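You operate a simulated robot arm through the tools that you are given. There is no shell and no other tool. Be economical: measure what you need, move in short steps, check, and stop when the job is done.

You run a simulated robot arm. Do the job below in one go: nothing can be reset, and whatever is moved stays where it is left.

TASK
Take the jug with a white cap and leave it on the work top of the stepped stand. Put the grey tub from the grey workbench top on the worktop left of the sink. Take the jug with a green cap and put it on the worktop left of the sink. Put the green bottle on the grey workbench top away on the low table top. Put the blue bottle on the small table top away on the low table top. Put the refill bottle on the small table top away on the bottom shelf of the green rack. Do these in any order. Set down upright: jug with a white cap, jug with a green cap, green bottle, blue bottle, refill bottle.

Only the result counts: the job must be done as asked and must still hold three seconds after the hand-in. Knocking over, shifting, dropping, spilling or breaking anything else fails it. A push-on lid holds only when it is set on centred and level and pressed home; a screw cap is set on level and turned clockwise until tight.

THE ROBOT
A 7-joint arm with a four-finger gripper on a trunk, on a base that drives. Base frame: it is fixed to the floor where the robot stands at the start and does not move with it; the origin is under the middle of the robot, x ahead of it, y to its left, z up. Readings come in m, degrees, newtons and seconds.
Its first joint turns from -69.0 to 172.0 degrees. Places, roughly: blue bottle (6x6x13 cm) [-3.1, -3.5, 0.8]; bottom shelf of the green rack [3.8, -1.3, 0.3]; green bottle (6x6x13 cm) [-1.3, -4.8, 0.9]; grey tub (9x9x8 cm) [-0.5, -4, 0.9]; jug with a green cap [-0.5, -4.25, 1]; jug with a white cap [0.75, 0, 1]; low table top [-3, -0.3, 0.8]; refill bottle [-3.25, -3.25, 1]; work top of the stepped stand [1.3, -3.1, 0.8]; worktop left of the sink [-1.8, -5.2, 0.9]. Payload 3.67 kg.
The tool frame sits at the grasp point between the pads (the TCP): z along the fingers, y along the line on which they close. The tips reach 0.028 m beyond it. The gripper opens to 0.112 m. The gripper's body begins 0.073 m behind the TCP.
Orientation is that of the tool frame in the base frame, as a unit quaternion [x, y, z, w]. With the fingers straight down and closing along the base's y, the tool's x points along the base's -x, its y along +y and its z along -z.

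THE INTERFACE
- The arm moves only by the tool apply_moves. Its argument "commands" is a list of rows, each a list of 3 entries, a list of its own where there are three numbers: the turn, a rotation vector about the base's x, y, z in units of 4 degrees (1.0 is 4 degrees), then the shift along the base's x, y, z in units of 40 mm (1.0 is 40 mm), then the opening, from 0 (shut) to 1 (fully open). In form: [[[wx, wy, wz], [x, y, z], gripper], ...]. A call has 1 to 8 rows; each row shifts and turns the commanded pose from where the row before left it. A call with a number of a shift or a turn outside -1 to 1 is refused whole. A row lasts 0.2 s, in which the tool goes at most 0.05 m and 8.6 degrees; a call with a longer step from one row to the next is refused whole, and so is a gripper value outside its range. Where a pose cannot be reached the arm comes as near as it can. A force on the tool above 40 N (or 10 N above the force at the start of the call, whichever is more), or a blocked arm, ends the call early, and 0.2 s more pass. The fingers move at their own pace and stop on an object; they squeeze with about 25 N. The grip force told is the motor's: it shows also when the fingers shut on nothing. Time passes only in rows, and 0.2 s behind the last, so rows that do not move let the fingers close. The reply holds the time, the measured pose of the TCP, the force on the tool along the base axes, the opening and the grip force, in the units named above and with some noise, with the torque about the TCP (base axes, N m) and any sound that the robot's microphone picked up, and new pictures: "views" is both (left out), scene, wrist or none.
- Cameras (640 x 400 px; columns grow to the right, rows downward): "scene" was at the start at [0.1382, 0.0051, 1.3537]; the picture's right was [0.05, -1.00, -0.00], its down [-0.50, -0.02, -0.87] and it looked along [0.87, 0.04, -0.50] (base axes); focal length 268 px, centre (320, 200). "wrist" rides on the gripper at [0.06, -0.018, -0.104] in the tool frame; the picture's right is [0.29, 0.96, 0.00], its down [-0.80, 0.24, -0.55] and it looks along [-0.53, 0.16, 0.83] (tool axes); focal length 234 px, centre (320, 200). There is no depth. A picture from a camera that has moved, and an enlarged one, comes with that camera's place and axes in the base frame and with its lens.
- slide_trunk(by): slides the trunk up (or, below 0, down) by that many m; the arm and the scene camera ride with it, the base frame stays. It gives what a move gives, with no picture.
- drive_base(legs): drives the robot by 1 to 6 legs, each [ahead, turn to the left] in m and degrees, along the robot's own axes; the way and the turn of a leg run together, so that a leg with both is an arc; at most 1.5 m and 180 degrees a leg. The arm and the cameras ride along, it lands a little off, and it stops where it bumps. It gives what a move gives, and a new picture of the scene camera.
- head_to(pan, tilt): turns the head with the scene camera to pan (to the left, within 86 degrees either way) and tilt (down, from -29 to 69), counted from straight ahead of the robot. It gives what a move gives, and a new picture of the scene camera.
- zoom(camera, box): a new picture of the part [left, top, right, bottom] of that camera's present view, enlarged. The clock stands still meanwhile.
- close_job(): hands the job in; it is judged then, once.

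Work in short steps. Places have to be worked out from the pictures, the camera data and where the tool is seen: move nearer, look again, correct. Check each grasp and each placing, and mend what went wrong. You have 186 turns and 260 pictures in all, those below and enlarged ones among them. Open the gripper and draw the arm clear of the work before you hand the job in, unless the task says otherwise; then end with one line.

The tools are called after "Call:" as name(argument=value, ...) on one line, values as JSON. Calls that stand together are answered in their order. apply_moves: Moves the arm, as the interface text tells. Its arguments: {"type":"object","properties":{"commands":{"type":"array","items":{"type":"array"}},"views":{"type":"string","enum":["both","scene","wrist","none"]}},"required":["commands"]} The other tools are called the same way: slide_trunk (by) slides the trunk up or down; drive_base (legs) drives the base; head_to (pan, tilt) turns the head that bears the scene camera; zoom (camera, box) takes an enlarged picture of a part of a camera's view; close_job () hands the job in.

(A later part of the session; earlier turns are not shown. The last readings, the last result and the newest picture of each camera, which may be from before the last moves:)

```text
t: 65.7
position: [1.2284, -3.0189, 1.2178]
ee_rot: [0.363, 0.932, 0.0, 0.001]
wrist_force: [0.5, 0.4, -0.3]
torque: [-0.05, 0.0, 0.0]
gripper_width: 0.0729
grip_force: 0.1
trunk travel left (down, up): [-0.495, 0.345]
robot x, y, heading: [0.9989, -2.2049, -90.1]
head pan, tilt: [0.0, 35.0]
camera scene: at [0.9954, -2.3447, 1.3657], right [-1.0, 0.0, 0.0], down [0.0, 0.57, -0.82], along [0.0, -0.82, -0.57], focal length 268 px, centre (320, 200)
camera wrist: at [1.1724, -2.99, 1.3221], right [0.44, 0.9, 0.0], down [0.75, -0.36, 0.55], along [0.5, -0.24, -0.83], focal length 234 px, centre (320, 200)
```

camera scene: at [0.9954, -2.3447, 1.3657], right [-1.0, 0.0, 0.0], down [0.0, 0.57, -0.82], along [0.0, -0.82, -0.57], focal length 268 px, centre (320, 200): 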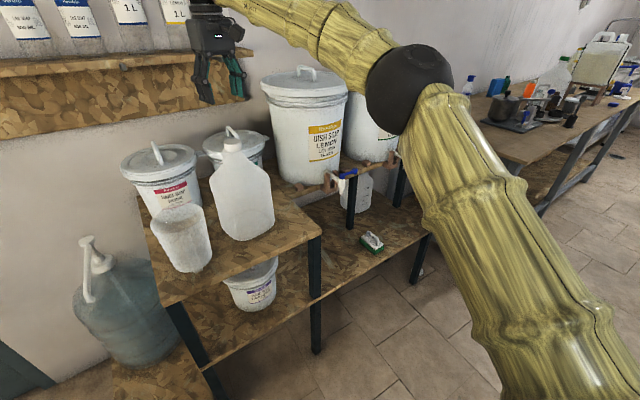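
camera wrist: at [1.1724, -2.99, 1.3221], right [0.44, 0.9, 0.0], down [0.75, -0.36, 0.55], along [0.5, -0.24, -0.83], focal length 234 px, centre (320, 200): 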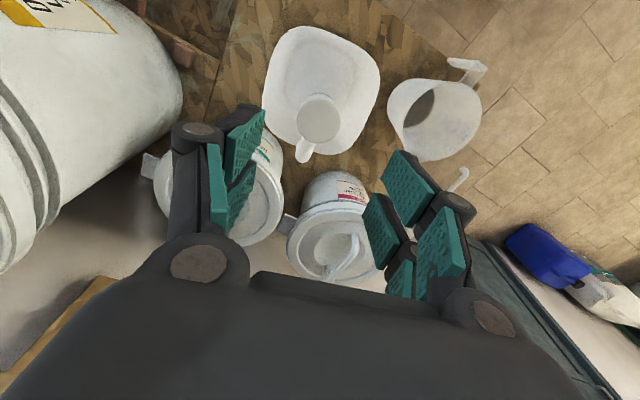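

The white-capped jug stands on the stand's work top. Next I back off and drive along toward the grey workbench, stopping about 1.2 m in front of it.

Call:
drive_base(legs=[[-0.35, 0], [0, -57], [1.4, 0], [0.3, 0], [0, 92]])

```text
t: 82.7
position: [0.2831, -3.342, 1.2162]
ee_rot: [0.028, 1.0, 0.0, 0.001]
wrist_force: [0.5, 0.0, 1.0]
torque: [-0.08, 0.0, -0.01]
gripper_width: 0.0728
grip_force: 0.0
trunk travel left (down, up): [-0.495, 0.345]
robot x, y, heading: [-0.409, -2.8641, -50.5]
head pan, tilt: [0.0, 35.0]
camera scene: at [-0.325, -2.9688, 1.3656], right [-0.77, -0.63, 0.0], down [-0.36, 0.44, -0.82], along [0.52, -0.63, -0.57], focal length 268 px, centre (320, 200)
```

scene: 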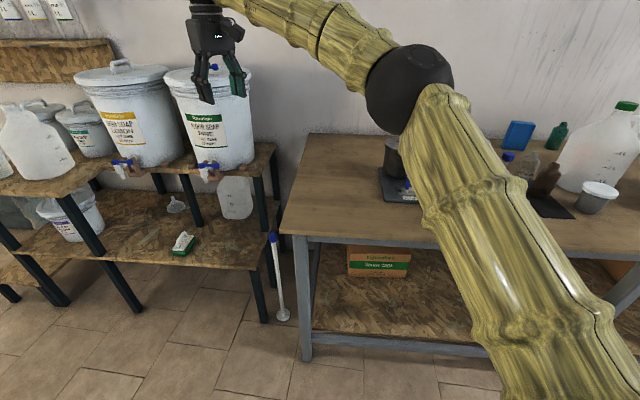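

The bench is close and the green-capped jug and tub are at the right. I look right.

Call:
head_to(pan=-45, tilt=30)

```text
t: 83.9
position: [0.2834, -3.3431, 1.217]
ee_rot: [0.027, 1.0, 0.0, 0.002]
wrist_force: [0.1, 1.2, -0.6]
torque: [0.0, 0.02, -0.02]
gripper_width: 0.0728
grip_force: 0.1
trunk travel left (down, up): [-0.495, 0.345]
robot x, y, heading: [-0.4086, -2.862, -50.4]
head pan, tilt: [-45.0, 30.0]
camera scene: at [-0.39, -2.9911, 1.3734], right [-1.0, 0.1, 0.0], down [0.05, 0.5, -0.87], along [-0.08, -0.86, -0.5], focal length 268 px, centre (320, 200)
```

scene: 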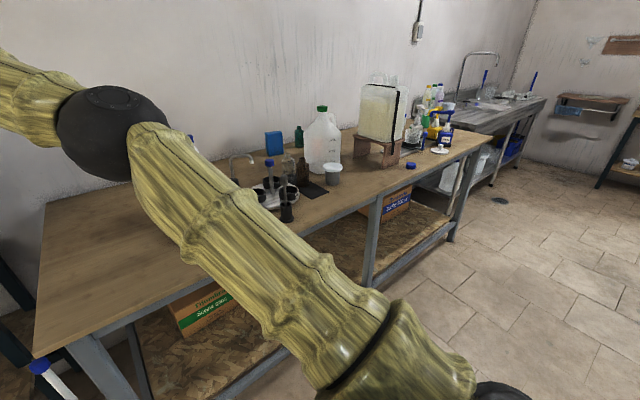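

The tub is near (-0.54, -4.01), the jug behind it, and a tall dispenser (top ≈1.26) to its right. I raise the trunk, retract the arm and then drive about 0.8 m to the robot's right.

Call:
slide_trunk(by=0.25)

Call:
apply_moves(commands=[[[0, 0, 0], [-1, 0.17, 0], 1], [[0, 0, 0], [-1, 0.17, 0], 1], [[0, 0, 0], [-1, 0.17, 0], 1], [[0, 0, 0], [-1, 0.17, 0], 1], [[0, 0, 0], [-1, 0.17, 0], 1], [[0, 0, 0], [-1, 0.17, 0], 1], [[0, 0, 0], [-1, 0.17, 0], 1], [[0, 0, 0], [-1, 0.17, 0], 1]], views="none")

Call:
drive_base(legs=[[0, -90], [0.83, 0], [0, 88]])

Call:
head_to(pan=0, tilt=40)

```text
t: 86.4
position: [0.284, -3.3417, 1.4657]
ee_rot: [0.028, 1.0, 0.0, 0.001]
wrist_force: [0.4, 0.2, 0.3]
torque: [0.01, -0.01, 0.03]
gripper_width: 0.0726
grip_force: 0.0
trunk travel left (down, up): [-0.745, 0.095]
robot x, y, heading: [-0.4106, -2.8657, -50.6]
head pan, tilt: [-45.0, 30.0]
```

```text
t: 88.2
position: [-0.0406, -3.2897, 1.4652]
ee_rot: [0.028, 1.0, 0.001, 0.001]
wrist_force: [-1.2, -0.2, 0.5]
torque: [0.0, -0.08, 0.01]
gripper_width: 0.1121
grip_force: 0.0
trunk travel left (down, up): [-0.745, 0.095]
robot x, y, heading: [-0.4092, -2.8612, -50.6]
head pan, tilt: [-45.0, 30.0]
```

```text
t: 100.2
position: [-0.6491, -3.8093, 1.4637]
ee_rot: [0.013, 1.0, 0.001, 0.001]
wrist_force: [-0.3, 0.1, -0.4]
torque: [0.01, -0.01, 0.03]
gripper_width: 0.1121
grip_force: 0.1
trunk travel left (down, up): [-0.745, 0.095]
robot x, y, heading: [-1.0368, -3.3929, -49.2]
head pan, tilt: [-45.0, 30.0]
camera scene: at [-1.011, -3.521, 1.6234], right [-1.0, 0.07, 0.0], down [0.04, 0.5, -0.87], along [-0.06, -0.86, -0.5], focal length 268 px, centre (320, 200)
```

scene: 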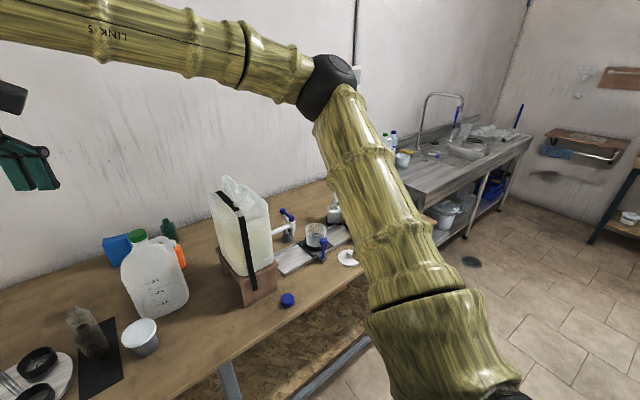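

```text
t: 101.3
position: [-0.6496, -3.8093, 1.4643]
ee_rot: [0.014, 1.0, 0.0, 0.001]
wrist_force: [0.8, 0.3, 0.1]
torque: [0.01, -0.06, 0.02]
gripper_width: 0.112
grip_force: 0.1
trunk travel left (down, up): [-0.745, 0.095]
robot x, y, heading: [-1.0359, -3.3947, -49.2]
head pan, tilt: [0.0, 40.0]
camera scene: at [-0.9491, -3.4952, 1.6081], right [-0.76, -0.65, 0.0], down [-0.42, 0.49, -0.77], along [0.5, -0.58, -0.64], focal length 268 px, centre (320, 200)
```

scene: 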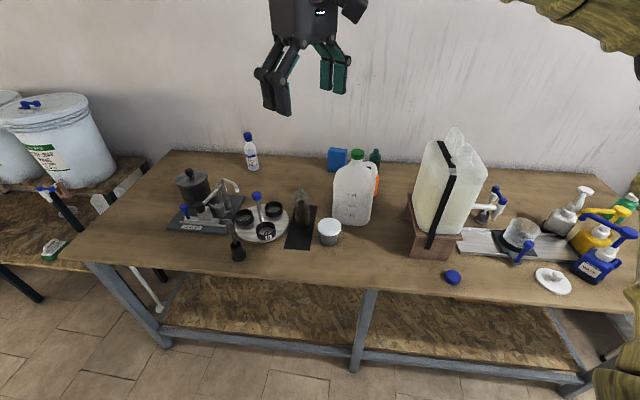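

Clear view: the tub is near (-0.55, -4.01) and the jug stands behind it. I zoom for finger clearances.

Call:
zoom(camera="scene", box=[230, 130, 470, 290])

Call:
zoom(camera="wrist", box=[0, 0, 640, 400])

```text
2.50 times, centred on (350, 210) of scene
camera zoom: at [-0.9491, -3.4952, 1.6081], right [-0.76, -0.65, 0.0], down [-0.42, 0.49, -0.77], along [0.5, -0.58, -0.64], focal length 669 px, centre (245, 175)
```

zoom: 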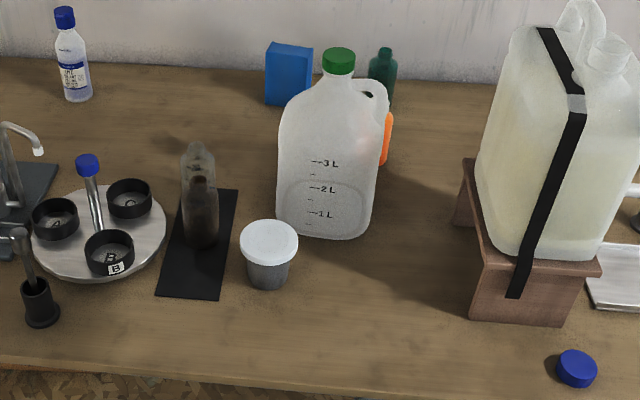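

```text
1.00 times, centred on (320, 200) of wrist (not enlarged: the box is as wide or as high as the picture)
camera zoom: at [-0.7098, -3.8239, 1.5684], right [-0.26, 0.97, 0.0], down [0.8, 0.22, 0.56], along [0.54, 0.15, -0.83], focal length 234 px, centre (320, 200)
```

zoom: 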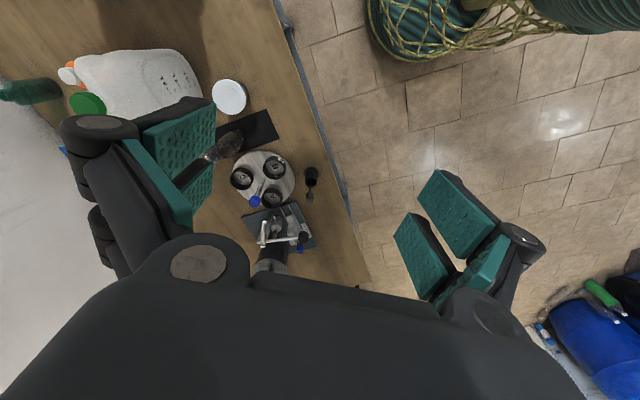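

I'll take the jug first, since its neck is well above everything. I move 0.12 m closer and turn the tool so it closes front-to-back, across the handle.

Call:
drive_base(legs=[[0.12, 0]])

Call:
apply_moves(commands=[[[0, 0, 1], [0, -0.7, 0], 1], [[0, 0, 1], [0.2, -0.7, 0], 1], [[0, 0, 1], [0.2, -0.7, 0], 1], [[0, 0, 1], [0.2, -0.7, -0.5], 1], [[0, 0, 1], [0.2, -0.7, -0.7], 1], [[0, 0, 1], [0.2, -0.7, -0.7], 1], [[0, 0, 1], [0.2, -0.7, -0.7], 1], [[0, 0, 1], [0.2, -0.7, -0.7], 1]], views="none")

Call:
apply_moves(commands=[[[0, 0, 1], [0, -0.3, 0], 1], [[0, 0, 1], [0, 0, 0], 1]])

```text
t: 102.6
position: [-0.5715, -3.9013, 1.4621]
ee_rot: [0.015, 1.0, 0.0, 0.001]
wrist_force: [0.4, -0.8, 0.5]
torque: [0.02, 0.03, 0.01]
gripper_width: 0.1123
grip_force: 0.0
trunk travel left (down, up): [-0.745, 0.095]
robot x, y, heading: [-0.9586, -3.4854, -49.2]
head pan, tilt: [0.0, 40.0]
camera scene: at [-0.8706, -3.5865, 1.608], right [-0.76, -0.65, 0.0], down [-0.42, 0.49, -0.77], along [0.5, -0.58, -0.64], focal length 268 px, centre (320, 200)
```

scene: 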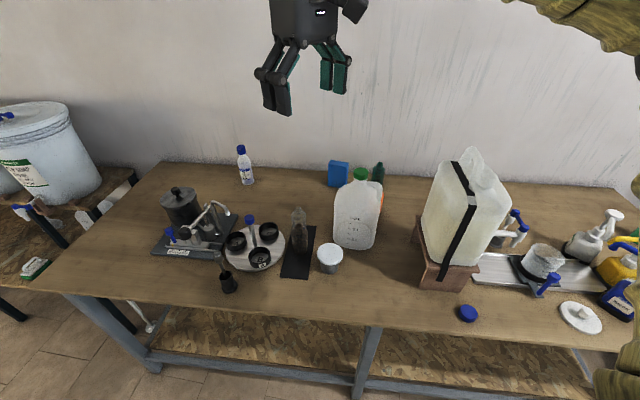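

```text
t: 104.4
position: [-0.5635, -3.9528, 1.31]
ee_rot: [-0.252, 0.968, 0.0, 0.002]
wrist_force: [1.1, 0.6, -0.1]
torque: [0.04, 0.01, 0.0]
gripper_width: 0.112
grip_force: 0.1
out of reach, approached as far as the arm can: row 5, 6, 7, 8
trunk travel left (down, up): [-0.745, 0.095]
robot x, y, heading: [-0.9586, -3.4852, -49.3]
head pan, tilt: [0.0, 40.0]
```

```text
t: 105.0
position: [-0.585, -3.894, 1.3072]
ee_rot: [-0.323, 0.946, 0.0, 0.0]
wrist_force: [0.1, -0.6, -0.6]
torque: [-0.04, -0.03, 0.0]
gripper_width: 0.1119
grip_force: 0.0
out of reach, approached as far as the arm can: row 1, 2
trunk travel left (down, up): [-0.745, 0.095]
robot x, y, heading: [-0.9554, -3.4852, -49.1]
head pan, tilt: [0.0, 40.0]
camera scene: at [-0.8713, -3.5851, 1.6082], right [-0.76, -0.65, 0.0], down [-0.42, 0.49, -0.77], along [0.5, -0.58, -0.64], focal length 268 px, centre (320, 200)
camera wrist: at [-0.6216, -3.9435, 1.4129], right [-0.81, 0.58, 0.0], down [0.48, 0.68, 0.56], along [0.32, 0.45, -0.83], focal length 234 px, centre (320, 200)
```

scene: 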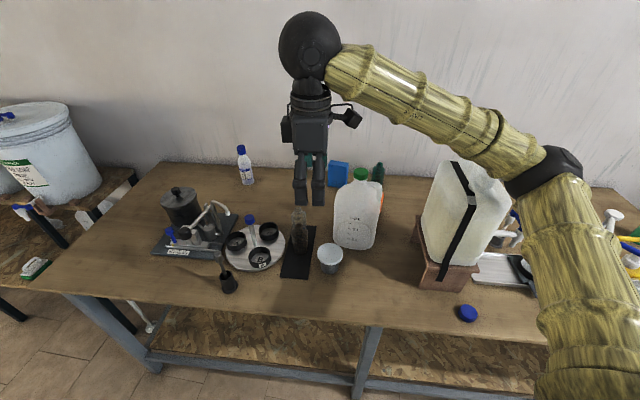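
wrist: 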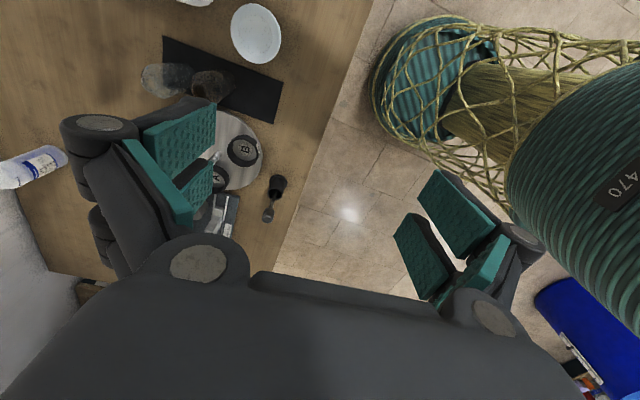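

The wrist hit a yaw limit (roughly 155° from the arm's direction). I turn the tool the other way round, to the equivalent closing direction, while staying high above the jug.

Call:
apply_moves(commands=[[[0, 0, -1], [0, 0, 0], 1], [[0, 0, -1], [0, 0, 0], 1], [[0, 0, -1], [0, 0, 0], 1], [[0, 0, -1], [0, 0, 0], 1], [[0, 0, -1], [0, 0, 0], 1], [[0, 0, -1], [0, 0, 0], 1], [[0, 0, -1], [0, 0, 0], 1], [[0, 0, -1], [0, 0, 0], 1]], views="none")

Call:
apply_moves(commands=[[[0, 0, -1], [0, 0, 0], 1], [[0, 0, -1], [0, 0, 0], 1], [[0, 0, -1], [0, 0, 0], 1], [[0, 0, -1], [0, 0, 0], 1], [[0, 0, -1], [0, 0, 0], 1], [[0, 0, -1], [0, 0, 0], 1], [[0, 0, -1], [0, 0, 0], 1], [[0, 0, -1], [0, 0, 0], 1]], views="none")

Call:
apply_moves(commands=[[[0, 0, -1], [0, 0, 0], 1], [[0, 0, -1], [0, 0, 0], 1], [[0, 0, -1], [0, 0, 0], 1], [[0, 0, -1], [0, 0, 0], 1], [[0, 0, -1], [0, 0, 0], 1], [[0, 0, -1], [0, 0, 0], 1], [[0, 0, -1], [0, 0, 0], 1], [[0, 0, -1], [0, 0, 0], 1]], views="none")

Call:
apply_moves(commands=[[[0, 0, -1], [0, 0, 0], 1], [[0, 0, -1], [0, 0, 0], 1], [[0, 0, -1], [0, 0, 0], 1], [[0, 0, -1], [0, 0, 0], 1], [[0, 0, -1], [0, 0, 0], 1], [[0, 0, -1], [0, 0, 0], 1], [[0, 0, -1], [0, 0, 0], 1], [[0, 0, -1], [0, 0, 0], 1]])

```text
t: 106.8
position: [-0.5866, -3.896, 1.3088]
ee_rot: [-0.054, 0.999, 0.001, 0.001]
wrist_force: [0.1, 0.3, 0.0]
torque: [-0.03, -0.02, 0.0]
gripper_width: 0.1118
grip_force: 0.2
trunk travel left (down, up): [-0.745, 0.095]
robot x, y, heading: [-0.9567, -3.4825, -49.5]
head pan, tilt: [0.0, 40.0]
```

```text
t: 108.6
position: [-0.5854, -3.8956, 1.308]
ee_rot: [0.223, 0.975, 0.0, 0.001]
wrist_force: [-0.9, -0.3, 0.4]
torque: [0.0, 0.03, 0.02]
gripper_width: 0.1121
grip_force: 0.2
trunk travel left (down, up): [-0.745, 0.095]
robot x, y, heading: [-0.9573, -3.4846, -49.3]
head pan, tilt: [0.0, 40.0]
```

```text
t: 110.4
position: [-0.586, -3.8954, 1.308]
ee_rot: [0.483, 0.876, 0.0, 0.001]
wrist_force: [0.3, 0.2, 0.3]
torque: [-0.03, 0.0, -0.03]
gripper_width: 0.1119
grip_force: 0.1
trunk travel left (down, up): [-0.745, 0.095]
robot x, y, heading: [-0.9594, -3.4825, -49.3]
head pan, tilt: [0.0, 40.0]
```

```text
t: 112.2
position: [-0.5872, -3.8954, 1.308]
ee_rot: [0.706, 0.708, 0.0, 0.0]
wrist_force: [-0.8, 0.3, 0.3]
torque: [0.01, -0.02, 0.0]
gripper_width: 0.1121
grip_force: 0.1
trunk travel left (down, up): [-0.745, 0.095]
robot x, y, heading: [-0.9563, -3.4833, -49.2]
head pan, tilt: [0.0, 40.0]
camera scene: at [-0.8716, -3.5856, 1.6081], right [-0.76, -0.65, 0.0], down [-0.42, 0.49, -0.77], along [0.5, -0.58, -0.64], focal length 268 px, centre (320, 200)
camera wrist: at [-0.604, -3.8349, 1.412], right [0.96, 0.29, 0.0], down [0.24, -0.8, 0.56], along [0.16, -0.53, -0.83], focal length 234 px, centre (320, 200)
```

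scene: 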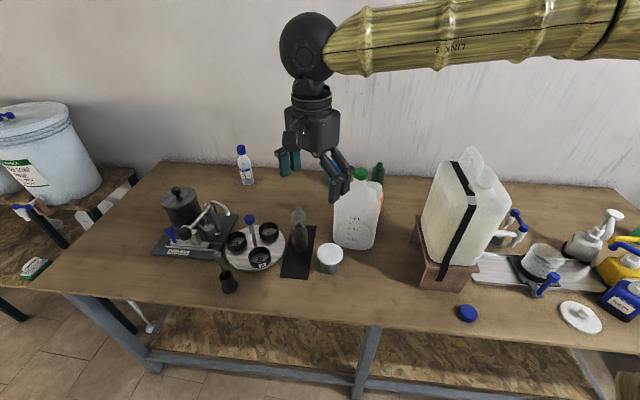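
wrist: 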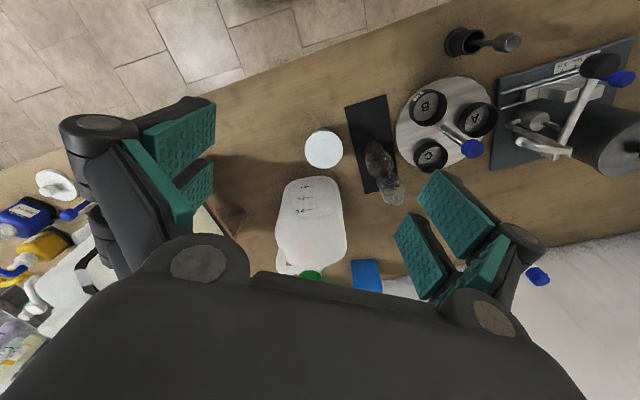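

Rotation works this way. The jug's cap is near (-0.51, -4.18, 1.13). I move above it and keep turning.

Call:
apply_moves(commands=[[[0, 0, -1], [0.2, -0.62, 0], 1], [[0, 0, -1], [0.2, -0.62, 0], 1], [[0, 0, -1], [0.2, -0.62, 0], 1], [[0, 0, -1], [0.2, -0.62, 0], 1], [[0, 0, -1], [0.2, -0.62, 0], 1], [[0, 0, -1], [0.2, -0.62, 0], 1], [[0, 0, -1], [0.2, -0.62, 0], 1], [[0, 0, -1], [0.2, -0.62, 0], 1]], views="none")

Call:
apply_moves(commands=[[[0, 0, -1], [0, 0, 0], 1], [[0, 0, -1], [0, 0, 0], 1], [[0, 0, -1], [0, 0, 0], 1], [[0, 0, -1], [0, 0, 0], 1], [[0, 0, -1], [0, 0, 0], 1]])

```text
t: 114.0
position: [-0.5186, -4.0972, 1.3092]
ee_rot: [0.874, 0.486, 0.001, 0.001]
wrist_force: [0.5, -0.1, -0.7]
torque: [0.0, 0.04, -0.02]
gripper_width: 0.1117
grip_force: 0.1
trunk travel left (down, up): [-0.745, 0.095]
robot x, y, heading: [-0.9577, -3.4861, -49.3]
head pan, tilt: [0.0, 40.0]
```

```text
t: 115.2
position: [-0.5199, -4.0943, 1.3083]
ee_rot: [0.945, 0.327, -0.001, 0.001]
wrist_force: [-0.5, 0.7, -0.4]
torque: [0.01, 0.02, -0.02]
gripper_width: 0.1121
grip_force: 0.1
trunk travel left (down, up): [-0.745, 0.095]
robot x, y, heading: [-0.9576, -3.4829, -49.3]
head pan, tilt: [0.0, 40.0]
camera scene: at [-0.8714, -3.5857, 1.6081], right [-0.76, -0.65, 0.0], down [-0.42, 0.49, -0.77], along [0.5, -0.58, -0.64], focal length 268 px, centre (320, 200)
camera wrist: at [-0.4846, -4.0421, 1.413], right [0.82, -0.57, 0.0], down [-0.48, -0.68, 0.55], along [-0.32, -0.45, -0.83], focal length 234 px, centre (320, 200)
```

scene: 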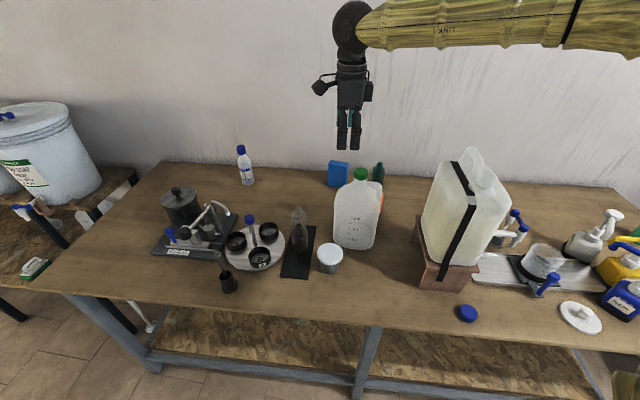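
wrist: 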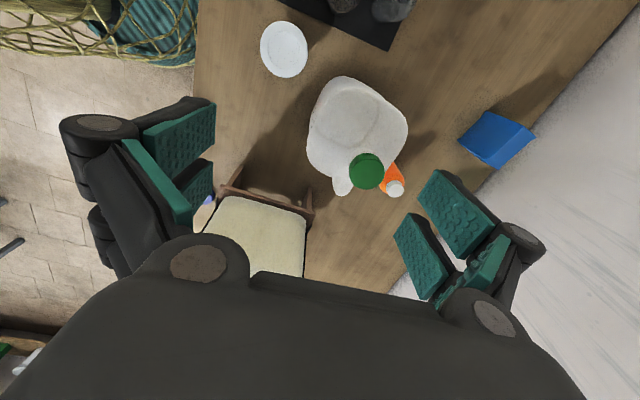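

Cap now triangulates at (-0.513, -4.198, 1.13). I move over it, turn 16° more and descend partway.

Call:
apply_moves(commands=[[[0, 0, -1], [0.08, -0.9, 0], 1], [[0, 0, -1], [0.08, -0.9, 0], 1], [[0, 0, -1], [0, -0.8, 0], 1], [[0, 0, -1], [0, 0, -0.8], 1], [[0, 0, 0], [0, 0, -0.9], 1], [[0, 0, 0], [0, 0, -0.9], 1]])

```text
t: 116.6
position: [-0.5139, -4.2008, 1.2016]
ee_rot: [0.981, 0.192, 0.0, -0.001]
wrist_force: [-0.2, -0.8, 0.0]
torque: [0.01, 0.02, 0.0]
gripper_width: 0.112
grip_force: 0.1
trunk travel left (down, up): [-0.745, 0.095]
robot x, y, heading: [-0.9563, -3.4836, -49.5]
head pan, tilt: [0.0, 40.0]
camera scene: at [-0.8711, -3.5877, 1.608], right [-0.76, -0.65, 0.0], down [-0.42, 0.49, -0.77], along [0.5, -0.58, -0.64], focal length 268 px, centre (320, 200)
camera wrist: at [-0.4646, -4.1608, 1.3063], right [0.63, -0.78, 0.0], down [-0.65, -0.52, 0.55], along [-0.43, -0.35, -0.83], focal length 234 px, centre (320, 200)
```

scene: 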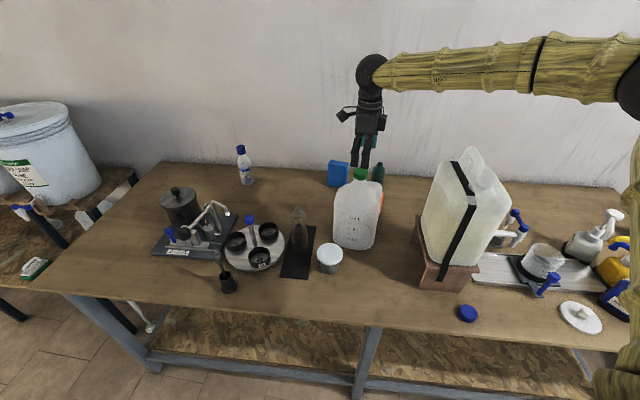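
wrist: 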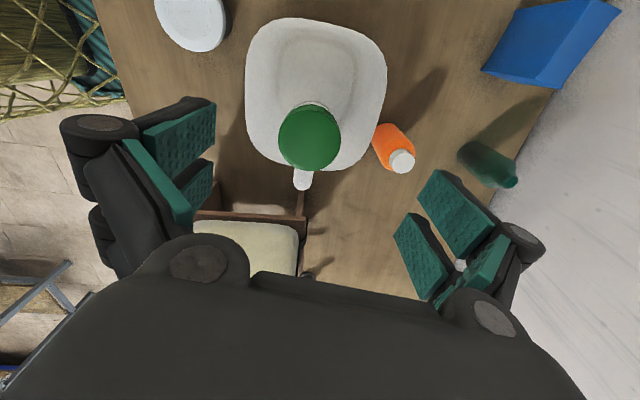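

Aligned, with the handle perpendicular to the closing line. I descend and close on the cap.

Call:
apply_moves(commands=[[[0, 0, 0], [-0.08, 0.16, -0.8], 1], [[0, 0, 0], [0, 0, -0.8], 1], [[0, 0, 0], [0, 0, -0.75], 1], [[0, 0, 0], [0, 0, 0], 1]])

```text
t: 117.6
position: [-0.517, -4.1932, 1.1113]
ee_rot: [0.981, 0.192, 0.0, 0.0]
wrist_force: [0.6, 1.4, -0.4]
torque: [-0.01, 0.0, 0.02]
gripper_width: 0.1121
grip_force: 0.1
trunk travel left (down, up): [-0.745, 0.095]
robot x, y, heading: [-0.9562, -3.4867, -49.4]
head pan, tilt: [0.0, 40.0]
camera scene: at [-0.8719, -3.5859, 1.6081], right [-0.76, -0.65, 0.0], down [-0.42, 0.49, -0.77], along [0.5, -0.58, -0.64], focal length 268 px, centre (320, 200)
camera wrist: at [-0.4686, -4.1527, 1.2165], right [0.63, -0.78, 0.0], down [-0.65, -0.52, 0.55], along [-0.43, -0.35, -0.83], focal length 234 px, centre (320, 200)
```

scene: 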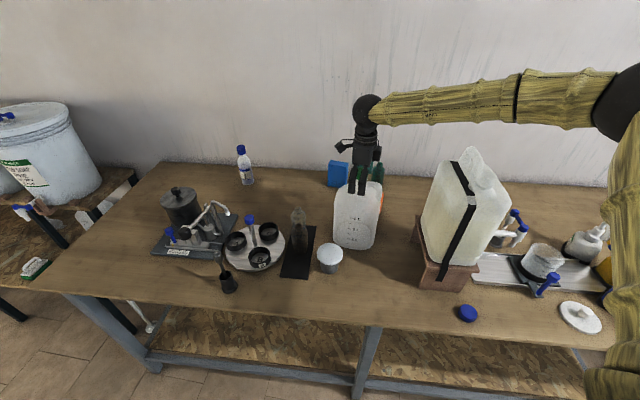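
wrist: 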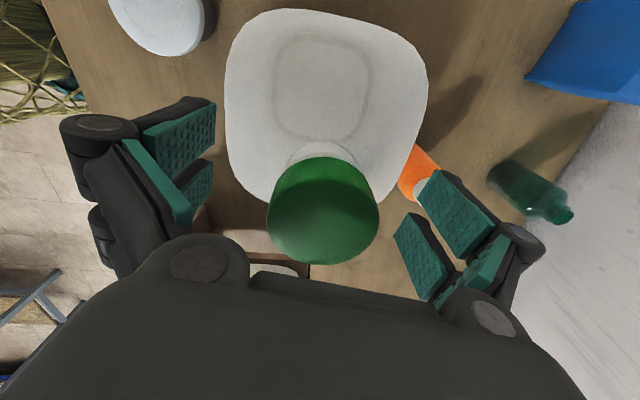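

Call:
apply_moves(commands=[[[0, 0, 0], [0, 0, 0], 0], [[0, 0, 0], [0, 0, 0], 0], [[0, 0, 0], [0, 0, 0], 0], [[0, 0, 0], [0, 0, 0.2], 0], [[0, 0, 0], [0, 0, 0.3], 0], [[0, 0, 0], [0, 0, 0.4], 0], [[0, 0, 0], [0, 0, 0.4], 0]])

```text
t: 119.2
position: [-0.5178, -4.1937, 1.1619]
ee_rot: [0.981, 0.193, -0.001, 0.0]
wrist_force: [-0.5, 0.4, -0.8]
torque: [0.02, 0.03, 0.0]
gripper_width: 0.04
grip_force: 25.1
trunk travel left (down, up): [-0.745, 0.095]
robot x, y, heading: [-0.9599, -3.4797, -49.2]
head pan, tilt: [0.0, 40.0]
camera scene: at [-0.8716, -3.5857, 1.6081], right [-0.76, -0.65, 0.0], down [-0.42, 0.49, -0.77], along [0.5, -0.58, -0.64], focal length 268 px, centre (320, 200)
camera wrist: at [-0.4686, -4.1523, 1.2671], right [0.63, -0.78, 0.0], down [-0.65, -0.52, 0.56], along [-0.43, -0.35, -0.83], focal length 234 px, centre (320, 200)
```

scene: 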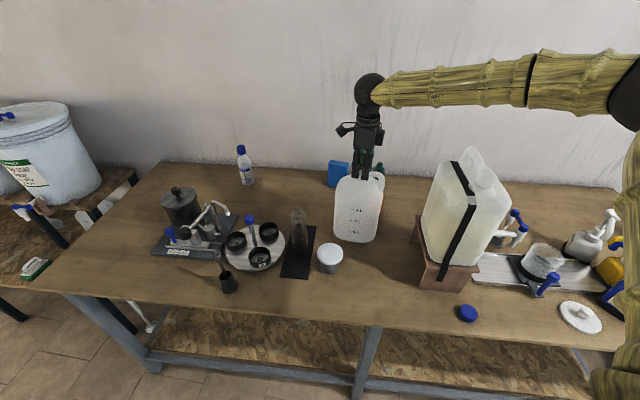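
wrist: 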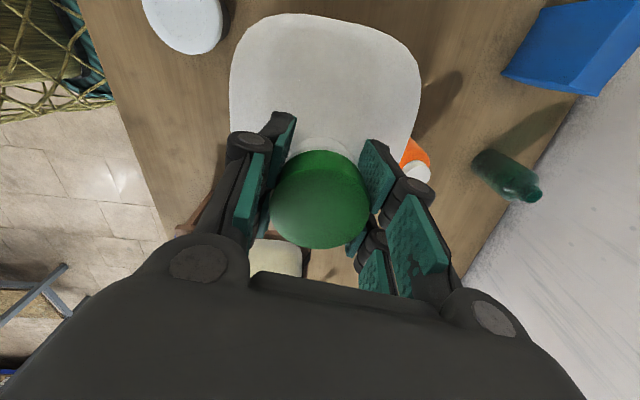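

The jug is held (40 mm, light). I lift it 0.2 m, then retract it toward the robot before driving.

Call:
apply_moves(commands=[[[0, 0, 0], [0, 0, 1], 0], [[0, 0, 0], [0, 0, 1], 0], [[0, 0, 0], [0, 0, 1], 0], [[0, 0, 0], [0, 0, 1], 0], [[0, 0, 0], [0, 0, 1], 0], [[0, 0, 0], [-0.5, 0.6, 0.5], 0], [[0, 0, 0], [-0.6, 0.7, 0], 0], [[0, 0, 0], [-0.6, 0.7, 0], 0]], views="none")

Call:
apply_moves(commands=[[[0, 0, 0], [-0.6, 0.7, 0], 0], [[0, 0, 0], [-0.6, 0.7, 0], 0], [[0, 0, 0], [-0.6, 0.7, 0], 0], [[0, 0, 0], [-0.6, 0.7, 0], 0], [[0, 0, 0], [-0.6, 0.7, 0], 0]], views="scene")

```text
t: 121.0
position: [-0.5884, -4.1098, 1.381]
ee_rot: [0.981, 0.194, -0.001, 0.001]
wrist_force: [-0.5, 0.7, -1.4]
torque: [-0.02, 0.0, 0.0]
gripper_width: 0.0401
grip_force: 25.0
trunk travel left (down, up): [-0.745, 0.095]
robot x, y, heading: [-0.9569, -3.4823, -49.4]
head pan, tilt: [0.0, 40.0]
```

```text
t: 122.2
position: [-0.7083, -3.9701, 1.3806]
ee_rot: [0.981, 0.193, 0.0, 0.0]
wrist_force: [-0.5, 0.6, -1.8]
torque: [-0.03, -0.06, 0.0]
gripper_width: 0.0402
grip_force: 25.6
trunk travel left (down, up): [-0.745, 0.095]
robot x, y, heading: [-0.9594, -3.4873, -49.2]
head pan, tilt: [0.0, 40.0]
camera scene: at [-0.8725, -3.5849, 1.6082], right [-0.76, -0.65, 0.0], down [-0.42, 0.49, -0.77], along [0.5, -0.58, -0.64], focal length 268 px, centre (320, 200)
```

scene: 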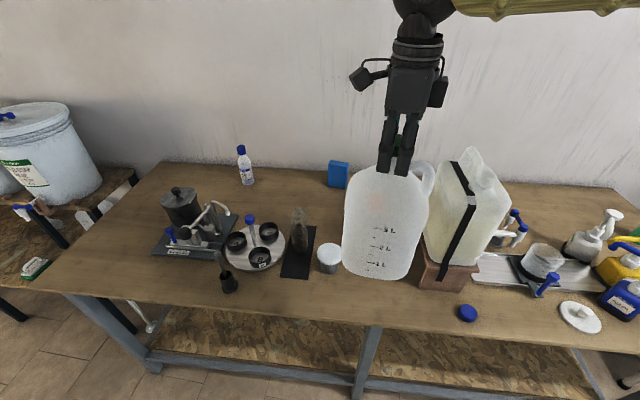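

Jug retracted. I back 0.3 m, turn right and drive along the bench to the sink side.

Call:
drive_base(legs=[[-0.3, 0], [0, -90], [1.1, 0], [0.55, 0], [0, 88]])

Call:
head_to(pan=0, tilt=32)

```text
t: 139.7
position: [-2.1354, -4.8287, 1.3812]
ee_rot: [0.983, 0.183, -0.001, 0.0]
wrist_force: [-0.5, 0.6, -1.2]
torque: [0.01, 0.01, -0.04]
gripper_width: 0.04
grip_force: 25.0
trunk travel left (down, up): [-0.745, 0.095]
robot x, y, heading: [-2.3762, -4.3366, -50.3]
head pan, tilt: [0.0, 40.0]
camera scene: at [-2.2934, -4.4398, 1.6081], right [-0.77, -0.64, 0.0], down [-0.41, 0.5, -0.77], along [0.49, -0.59, -0.64], focal length 268 px, centre (320, 200)
```

scene: 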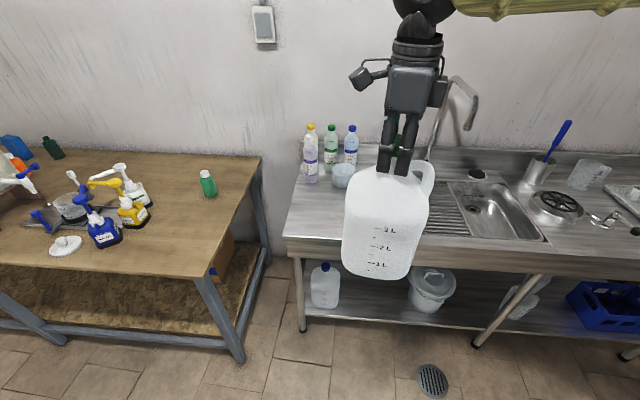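

```text
t: 140.4
position: [-2.1364, -4.8287, 1.3802]
ee_rot: [0.983, 0.183, 0.0, -0.001]
wrist_force: [0.8, -0.2, -1.5]
torque: [-0.01, 0.02, -0.01]
gripper_width: 0.0401
grip_force: 24.6
trunk travel left (down, up): [-0.745, 0.095]
robot x, y, heading: [-2.3749, -4.339, -50.6]
head pan, tilt: [0.0, 32.0]
camera scene: at [-2.2907, -4.4432, 1.6203], right [-0.77, -0.64, 0.0], down [-0.34, 0.41, -0.85], along [0.54, -0.65, -0.53], focal length 268 px, centre (320, 200)
```

scene: 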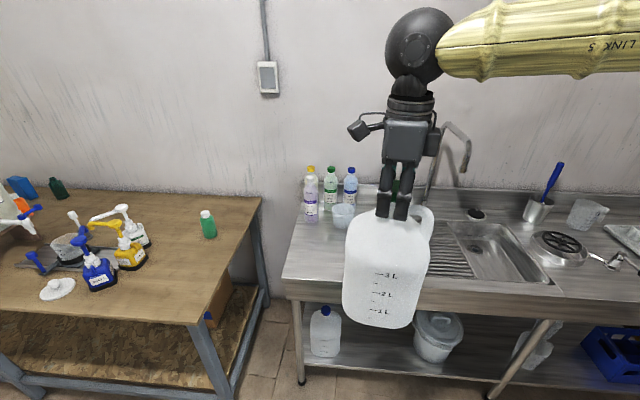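

The worktop left of the sink is free in front of the three bottles. The counter's front-left corner is near (-1.80, -4.84), and I'll put the jug near (-1.805, -5.04). I drive 0.2 m closer.

Call:
drive_base(legs=[[0.2, 0]])

Call:
apply_moves(commands=[[[0, 0, 0], [0.85, -0.24, 0], 0], [[0, 0, 0], [0.85, -0.24, 0], 0], [[0, 0, 0], [0.85, -0.24, 0], 0], [[0, 0, 0], [0.85, -0.24, 0], 0], [[0, 0, 0], [0.85, -0.24, 0], 0], [[0, 0, 0], [0.85, -0.24, 0], 0]])

```text
t: 141.9
position: [-2.0073, -4.982, 1.3801]
ee_rot: [0.983, 0.183, -0.002, 0.0]
wrist_force: [0.7, -0.2, -2.0]
torque: [0.05, 0.04, -0.04]
gripper_width: 0.04
grip_force: 25.0
trunk travel left (down, up): [-0.745, 0.095]
robot x, y, heading: [-2.2515, -4.4881, -50.4]
head pan, tilt: [0.0, 32.0]
camera scene: at [-2.1638, -4.5965, 1.6202], right [-0.77, -0.64, 0.0], down [-0.34, 0.41, -0.85], along [0.54, -0.65, -0.53], focal length 268 px, centre (320, 200)
```

scene: 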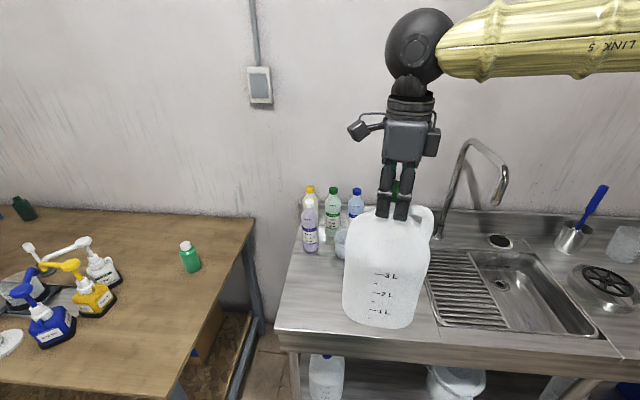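

```text
t: 143.3
position: [-1.803, -5.0379, 1.3807]
ee_rot: [0.983, 0.184, -0.002, 0.0]
wrist_force: [0.5, -0.4, -1.8]
torque: [-0.02, 0.04, -0.01]
gripper_width: 0.0399
grip_force: 24.6
trunk travel left (down, up): [-0.745, 0.095]
robot x, y, heading: [-2.2503, -4.4862, -50.3]
head pan, tilt: [0.0, 32.0]
camera scene: at [-2.162, -4.5955, 1.6201], right [-0.77, -0.64, 0.0], down [-0.34, 0.41, -0.85], along [0.54, -0.65, -0.53], focal length 268 px, centre (320, 200)
camera wrist: at [-1.7545, -4.9984, 1.4846], right [0.61, -0.79, 0.0], down [-0.66, -0.51, 0.56], along [-0.44, -0.34, -0.83], focal length 234 px, centre (320, 200)
```

scene: 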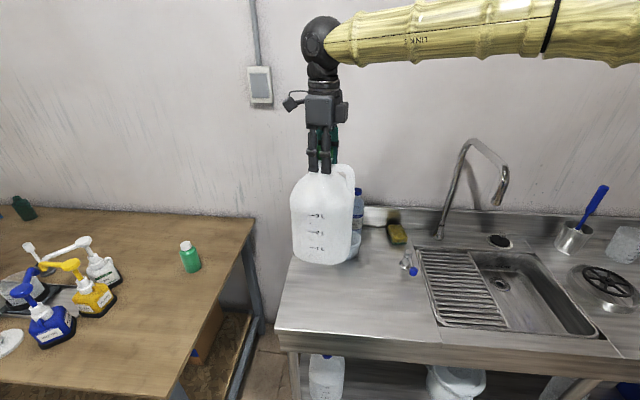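
wrist: 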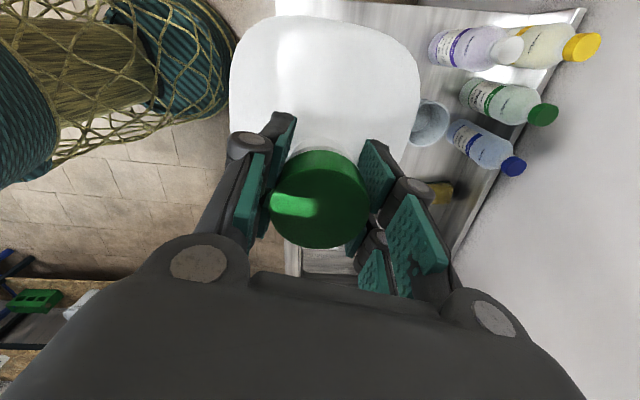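

Two viewpoints agree on a counter height near 0.89. I lower the jug 0.16 m and check its position.

Call:
apply_moves(commands=[[[0, 0, 0], [0.08, -0.1, -0.8], 0], [[0, 0, 0], [0, 0, -0.8], 0], [[0, 0, 0], [0, 0, -0.8], 0], [[0, 0, 0], [0, 0, -0.8], 0], [[0, 0, 0], [0, 0, -0.8], 0]])

```text
t: 144.5
position: [-1.8034, -5.0435, 1.2238]
ee_rot: [0.983, 0.184, 0.0, -0.001]
wrist_force: [0.5, -0.3, -1.3]
torque: [-0.03, -0.01, 0.02]
gripper_width: 0.0398
grip_force: 24.9
trunk travel left (down, up): [-0.745, 0.095]
robot x, y, heading: [-2.2526, -4.4869, -50.3]
head pan, tilt: [0.0, 32.0]
camera scene: at [-2.1645, -4.596, 1.6203], right [-0.77, -0.64, 0.0], down [-0.34, 0.41, -0.85], along [0.54, -0.65, -0.53], focal length 268 px, centre (320, 200)
camera wrist: at [-1.7538, -5.0035, 1.3276], right [0.61, -0.79, 0.0], down [-0.66, -0.51, 0.55], along [-0.44, -0.34, -0.83], focal length 234 px, centre (320, 200)
```

scene: 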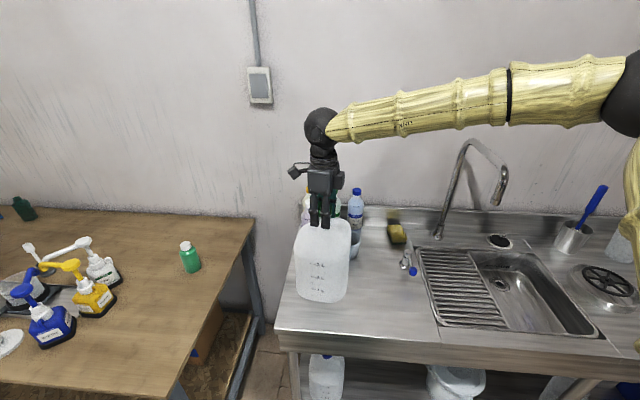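
wrist: 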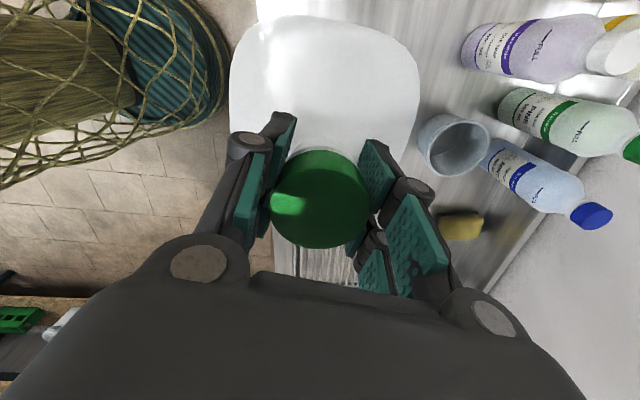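

The jug would be close to the front edge, and the cup has about 0.1 m clearance. I shift 3 cm back and lower in small steps.

Call:
apply_moves(commands=[[[0, 0, 0], [0.25, -0.35, 0], 0], [[0, 0, 0], [0.25, -0.35, -0.3], 0], [[0, 0, 0], [0, 0, -0.4], 0], [[0, 0, 0], [0, 0, -0.3], 0]], views="none")

Call:
apply_moves(commands=[[[0, 0, 0], [0, 0, -0.2], 0], [[0, 0, 0], [0, 0, -0.2], 0], [[0, 0, 0], [0, 0, -0.2], 0]], views="scene")

```text
t: 145.5
position: [-1.7818, -5.0705, 1.1808]
ee_rot: [0.983, 0.184, -0.002, 0.0]
wrist_force: [0.0, 0.5, -0.5]
torque: [0.04, -0.01, -0.01]
gripper_width: 0.0401
grip_force: 24.9
trunk travel left (down, up): [-0.745, 0.095]
robot x, y, heading: [-2.2518, -4.4891, -50.6]
head pan, tilt: [0.0, 32.0]
```

```text
t: 146.3
position: [-1.7834, -5.0692, 1.1552]
ee_rot: [0.983, 0.184, -0.001, -0.001]
wrist_force: [-0.5, -0.9, -0.9]
torque: [0.0, -0.01, 0.02]
gripper_width: 0.0398
grip_force: 24.8
trunk travel left (down, up): [-0.745, 0.095]
robot x, y, heading: [-2.2504, -4.4901, -50.5]
head pan, tilt: [0.0, 32.0]
camera scene: at [-2.1642, -4.5956, 1.6203], right [-0.77, -0.64, 0.0], down [-0.34, 0.41, -0.85], along [0.54, -0.65, -0.53], focal length 268 px, centre (320, 200)
```

scene: 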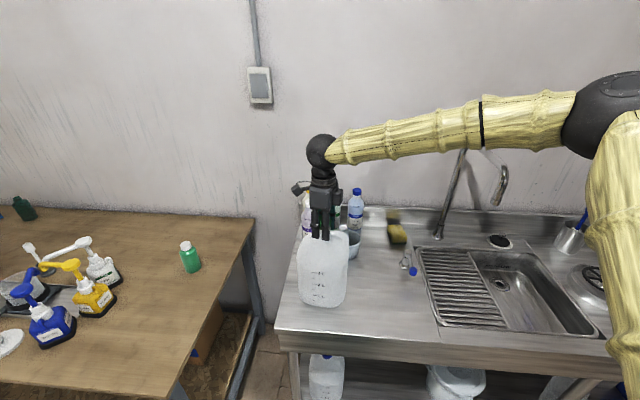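

Call:
apply_moves(commands=[[[0, 0, 0], [0, 0, -0.15], 0], [[0, 0, 0], [0, 0, -0.15], 0], [[0, 0, 0], [0, 0, -0.15], 0], [[0, 0, 0], [0, 0, -0.15], 0]], views="scene")

```text
t: 147.3
position: [-1.7817, -5.0698, 1.1334]
ee_rot: [0.983, 0.184, 0.0, 0.0]
wrist_force: [0.1, 0.9, -0.8]
torque: [0.05, -0.03, -0.01]
gripper_width: 0.0398
grip_force: 24.8
trunk travel left (down, up): [-0.745, 0.095]
robot x, y, heading: [-2.2548, -4.487, -50.5]
head pan, tilt: [0.0, 32.0]
camera scene: at [-2.1644, -4.5955, 1.6203], right [-0.77, -0.64, 0.0], down [-0.34, 0.41, -0.85], along [0.54, -0.65, -0.53], focal length 268 px, centre (320, 200)
```

scene: 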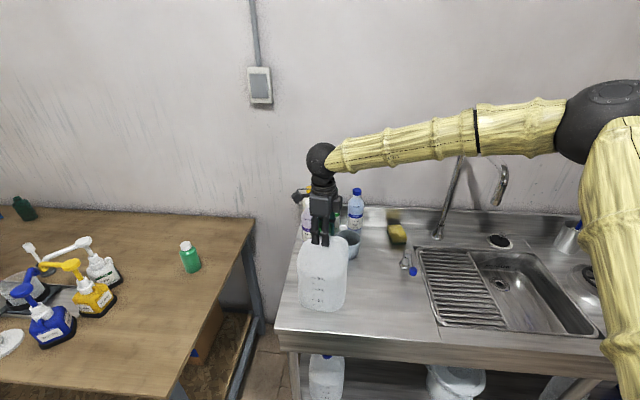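

No contact yet at 1.133; I continue down, a further 2.4 cm with the force guard watching.

Call:
apply_moves(commands=[[[0, 0, 0], [0, 0, -0.12], 0], [[0, 0, 0], [0, 0, -0.12], 0]], views="none")

Call:
apply_moves(commands=[[[0, 0, 0], [0, 0, -0.12], 0], [[0, 0, 0], [0, 0, -0.12], 0]], views="scene")

```text
t: 147.9
position: [-1.7816, -5.069, 1.1251]
ee_rot: [0.983, 0.184, 0.0, -0.001]
wrist_force: [0.6, -1.5, 1.1]
torque: [-0.14, 0.0, -0.01]
gripper_width: 0.04
grip_force: 24.3
trunk travel left (down, up): [-0.745, 0.095]
robot x, y, heading: [-2.2497, -4.4871, -50.6]
head pan, tilt: [0.0, 32.0]
```

```text
t: 148.5
position: [-1.7803, -5.0715, 1.1241]
ee_rot: [0.983, 0.183, 0.004, 0.003]
wrist_force: [-6.4, 1.2, 20.8]
torque: [1.12, 1.04, 0.27]
gripper_width: 0.04
grip_force: 25.1
trunk travel left (down, up): [-0.745, 0.095]
robot x, y, heading: [-2.2521, -4.4894, -50.2]
head pan, tilt: [0.0, 32.0]
stopped in row 2: the force on the tool passed its limit at 45 N (the readings are from after the stop); the commanded pose is now the measured one
camera scene: at [-2.1655, -4.5949, 1.6204], right [-0.77, -0.64, 0.0], down [-0.34, 0.41, -0.85], along [0.54, -0.65, -0.53], focal length 268 px, centre (320, 200)
```

scene: 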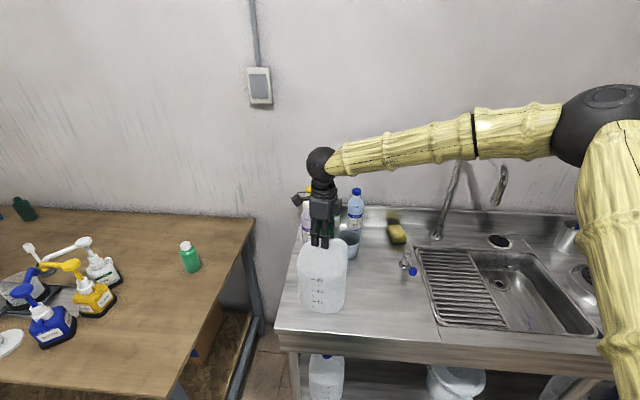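

Contact with the counter. I ease off, open and lift.

Call:
apply_moves(commands=[[[0, 0, 0], [0, 0, 0.06], 0], [[0, 0, 0], [0, 0, 0], 0.62], [[0, 0, 0], [0, 0, 0], 0.62], [[0, 0, 0], [0, 0, 0.4], 0.62], [[0, 0, 0], [0, 0, 1], 0.62], [[0, 0, 0], [0, 0, 1], 0.62], [[0, 0, 0], [0, 0, 1], 0.62], [[0, 0, 0], [0, 0, 1], 0.62]])

```text
t: 150.3
position: [-1.777, -5.0694, 1.3008]
ee_rot: [0.983, 0.184, 0.002, 0.003]
wrist_force: [0.3, -0.1, 1.2]
torque: [-0.02, -0.04, 0.0]
gripper_width: 0.0694
grip_force: 0.1
trunk travel left (down, up): [-0.745, 0.095]
robot x, y, heading: [-2.2532, -4.4898, -50.5]
head pan, tilt: [0.0, 32.0]
camera scene: at [-2.1646, -4.5942, 1.6203], right [-0.77, -0.64, 0.0], down [-0.34, 0.41, -0.85], along [0.54, -0.65, -0.53], focal length 268 px, centre (320, 200)
camera wrist: at [-1.7288, -5.0284, 1.4067], right [0.61, -0.79, 0.01], down [-0.66, -0.51, 0.55], along [-0.43, -0.34, -0.83], focal length 234 px, centre (320, 200)
```

scene: 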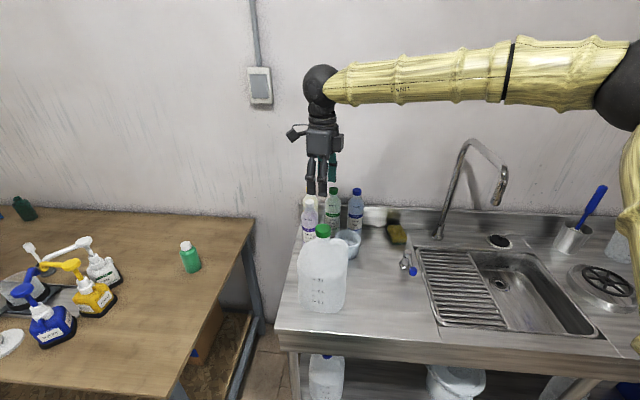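
wrist: 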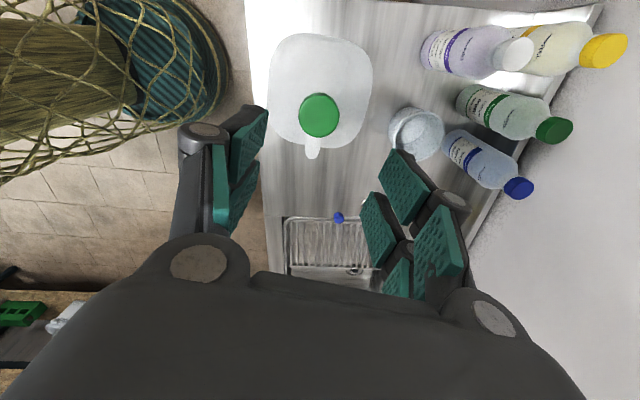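

Both jugs are placed. I retract the arm and drive back to the tub.

Call:
apply_moves(commands=[[[0, 0, 0], [-0.8, 0.95, 0.5], 1], [[0, 0, 0], [-0.8, 0.95, 0.5], 1], [[0, 0, 0], [-0.8, 0.95, 0], 1], [[0, 0, 0], [-0.8, 0.95, 0], 1], [[0, 0, 0], [-0.8, 0.95, 0], 1], [[0, 0, 0], [-0.8, 0.95, 0], 1]], views="none")

Call:
drive_base(legs=[[-0.3, 0], [0, 90], [1.2, 0], [0.43, 0], [0, -90], [0.25, 0]])

Call:
head_to(pan=0, tilt=45)

```text
refused: row 1 steps farther than a row can; nothing moved
```

```text
t: 169.2
position: [-0.5484, -3.9837, 1.3]
ee_rot: [0.981, 0.194, 0.002, 0.001]
wrist_force: [0.4, -0.5, -0.5]
torque: [0.03, 0.03, 0.01]
gripper_width: 0.0694
grip_force: 0.0
trunk travel left (down, up): [-0.745, 0.095]
robot x, y, heading: [-1.038, -3.4145, -49.1]
head pan, tilt: [0.0, 32.0]
camera scene: at [-0.9462, -3.5196, 1.6202], right [-0.76, -0.66, 0.0], down [-0.35, 0.4, -0.85], along [0.56, -0.64, -0.53], focal length 268 px, centre (320, 200)
```

scene: 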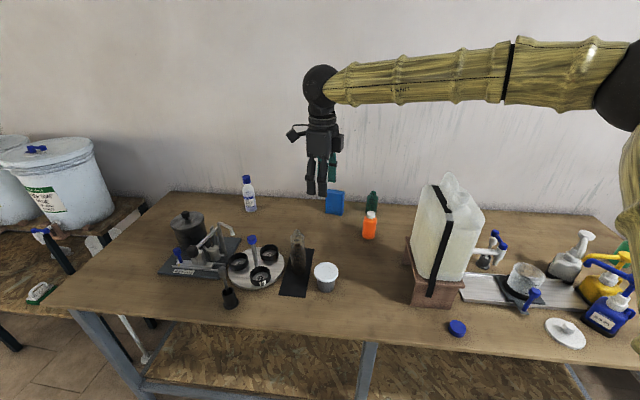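

```text
t: 169.9
position: [-0.55, -3.9833, 1.3012]
ee_rot: [0.981, 0.194, 0.002, 0.002]
wrist_force: [-0.7, 1.3, 0.0]
torque: [-0.01, -0.02, -0.03]
gripper_width: 0.0696
grip_force: 0.0
trunk travel left (down, up): [-0.745, 0.095]
robot x, y, heading: [-1.0334, -3.4124, -49.3]
head pan, tilt: [0.0, 45.0]
camera scene: at [-0.9528, -3.5121, 1.6009], right [-0.76, -0.66, 0.0], down [-0.46, 0.53, -0.71], along [0.46, -0.53, -0.71], focal length 268 px, centre (320, 200)
```

scene: 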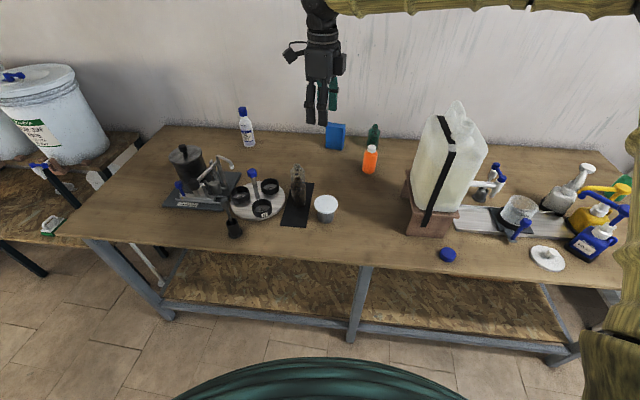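

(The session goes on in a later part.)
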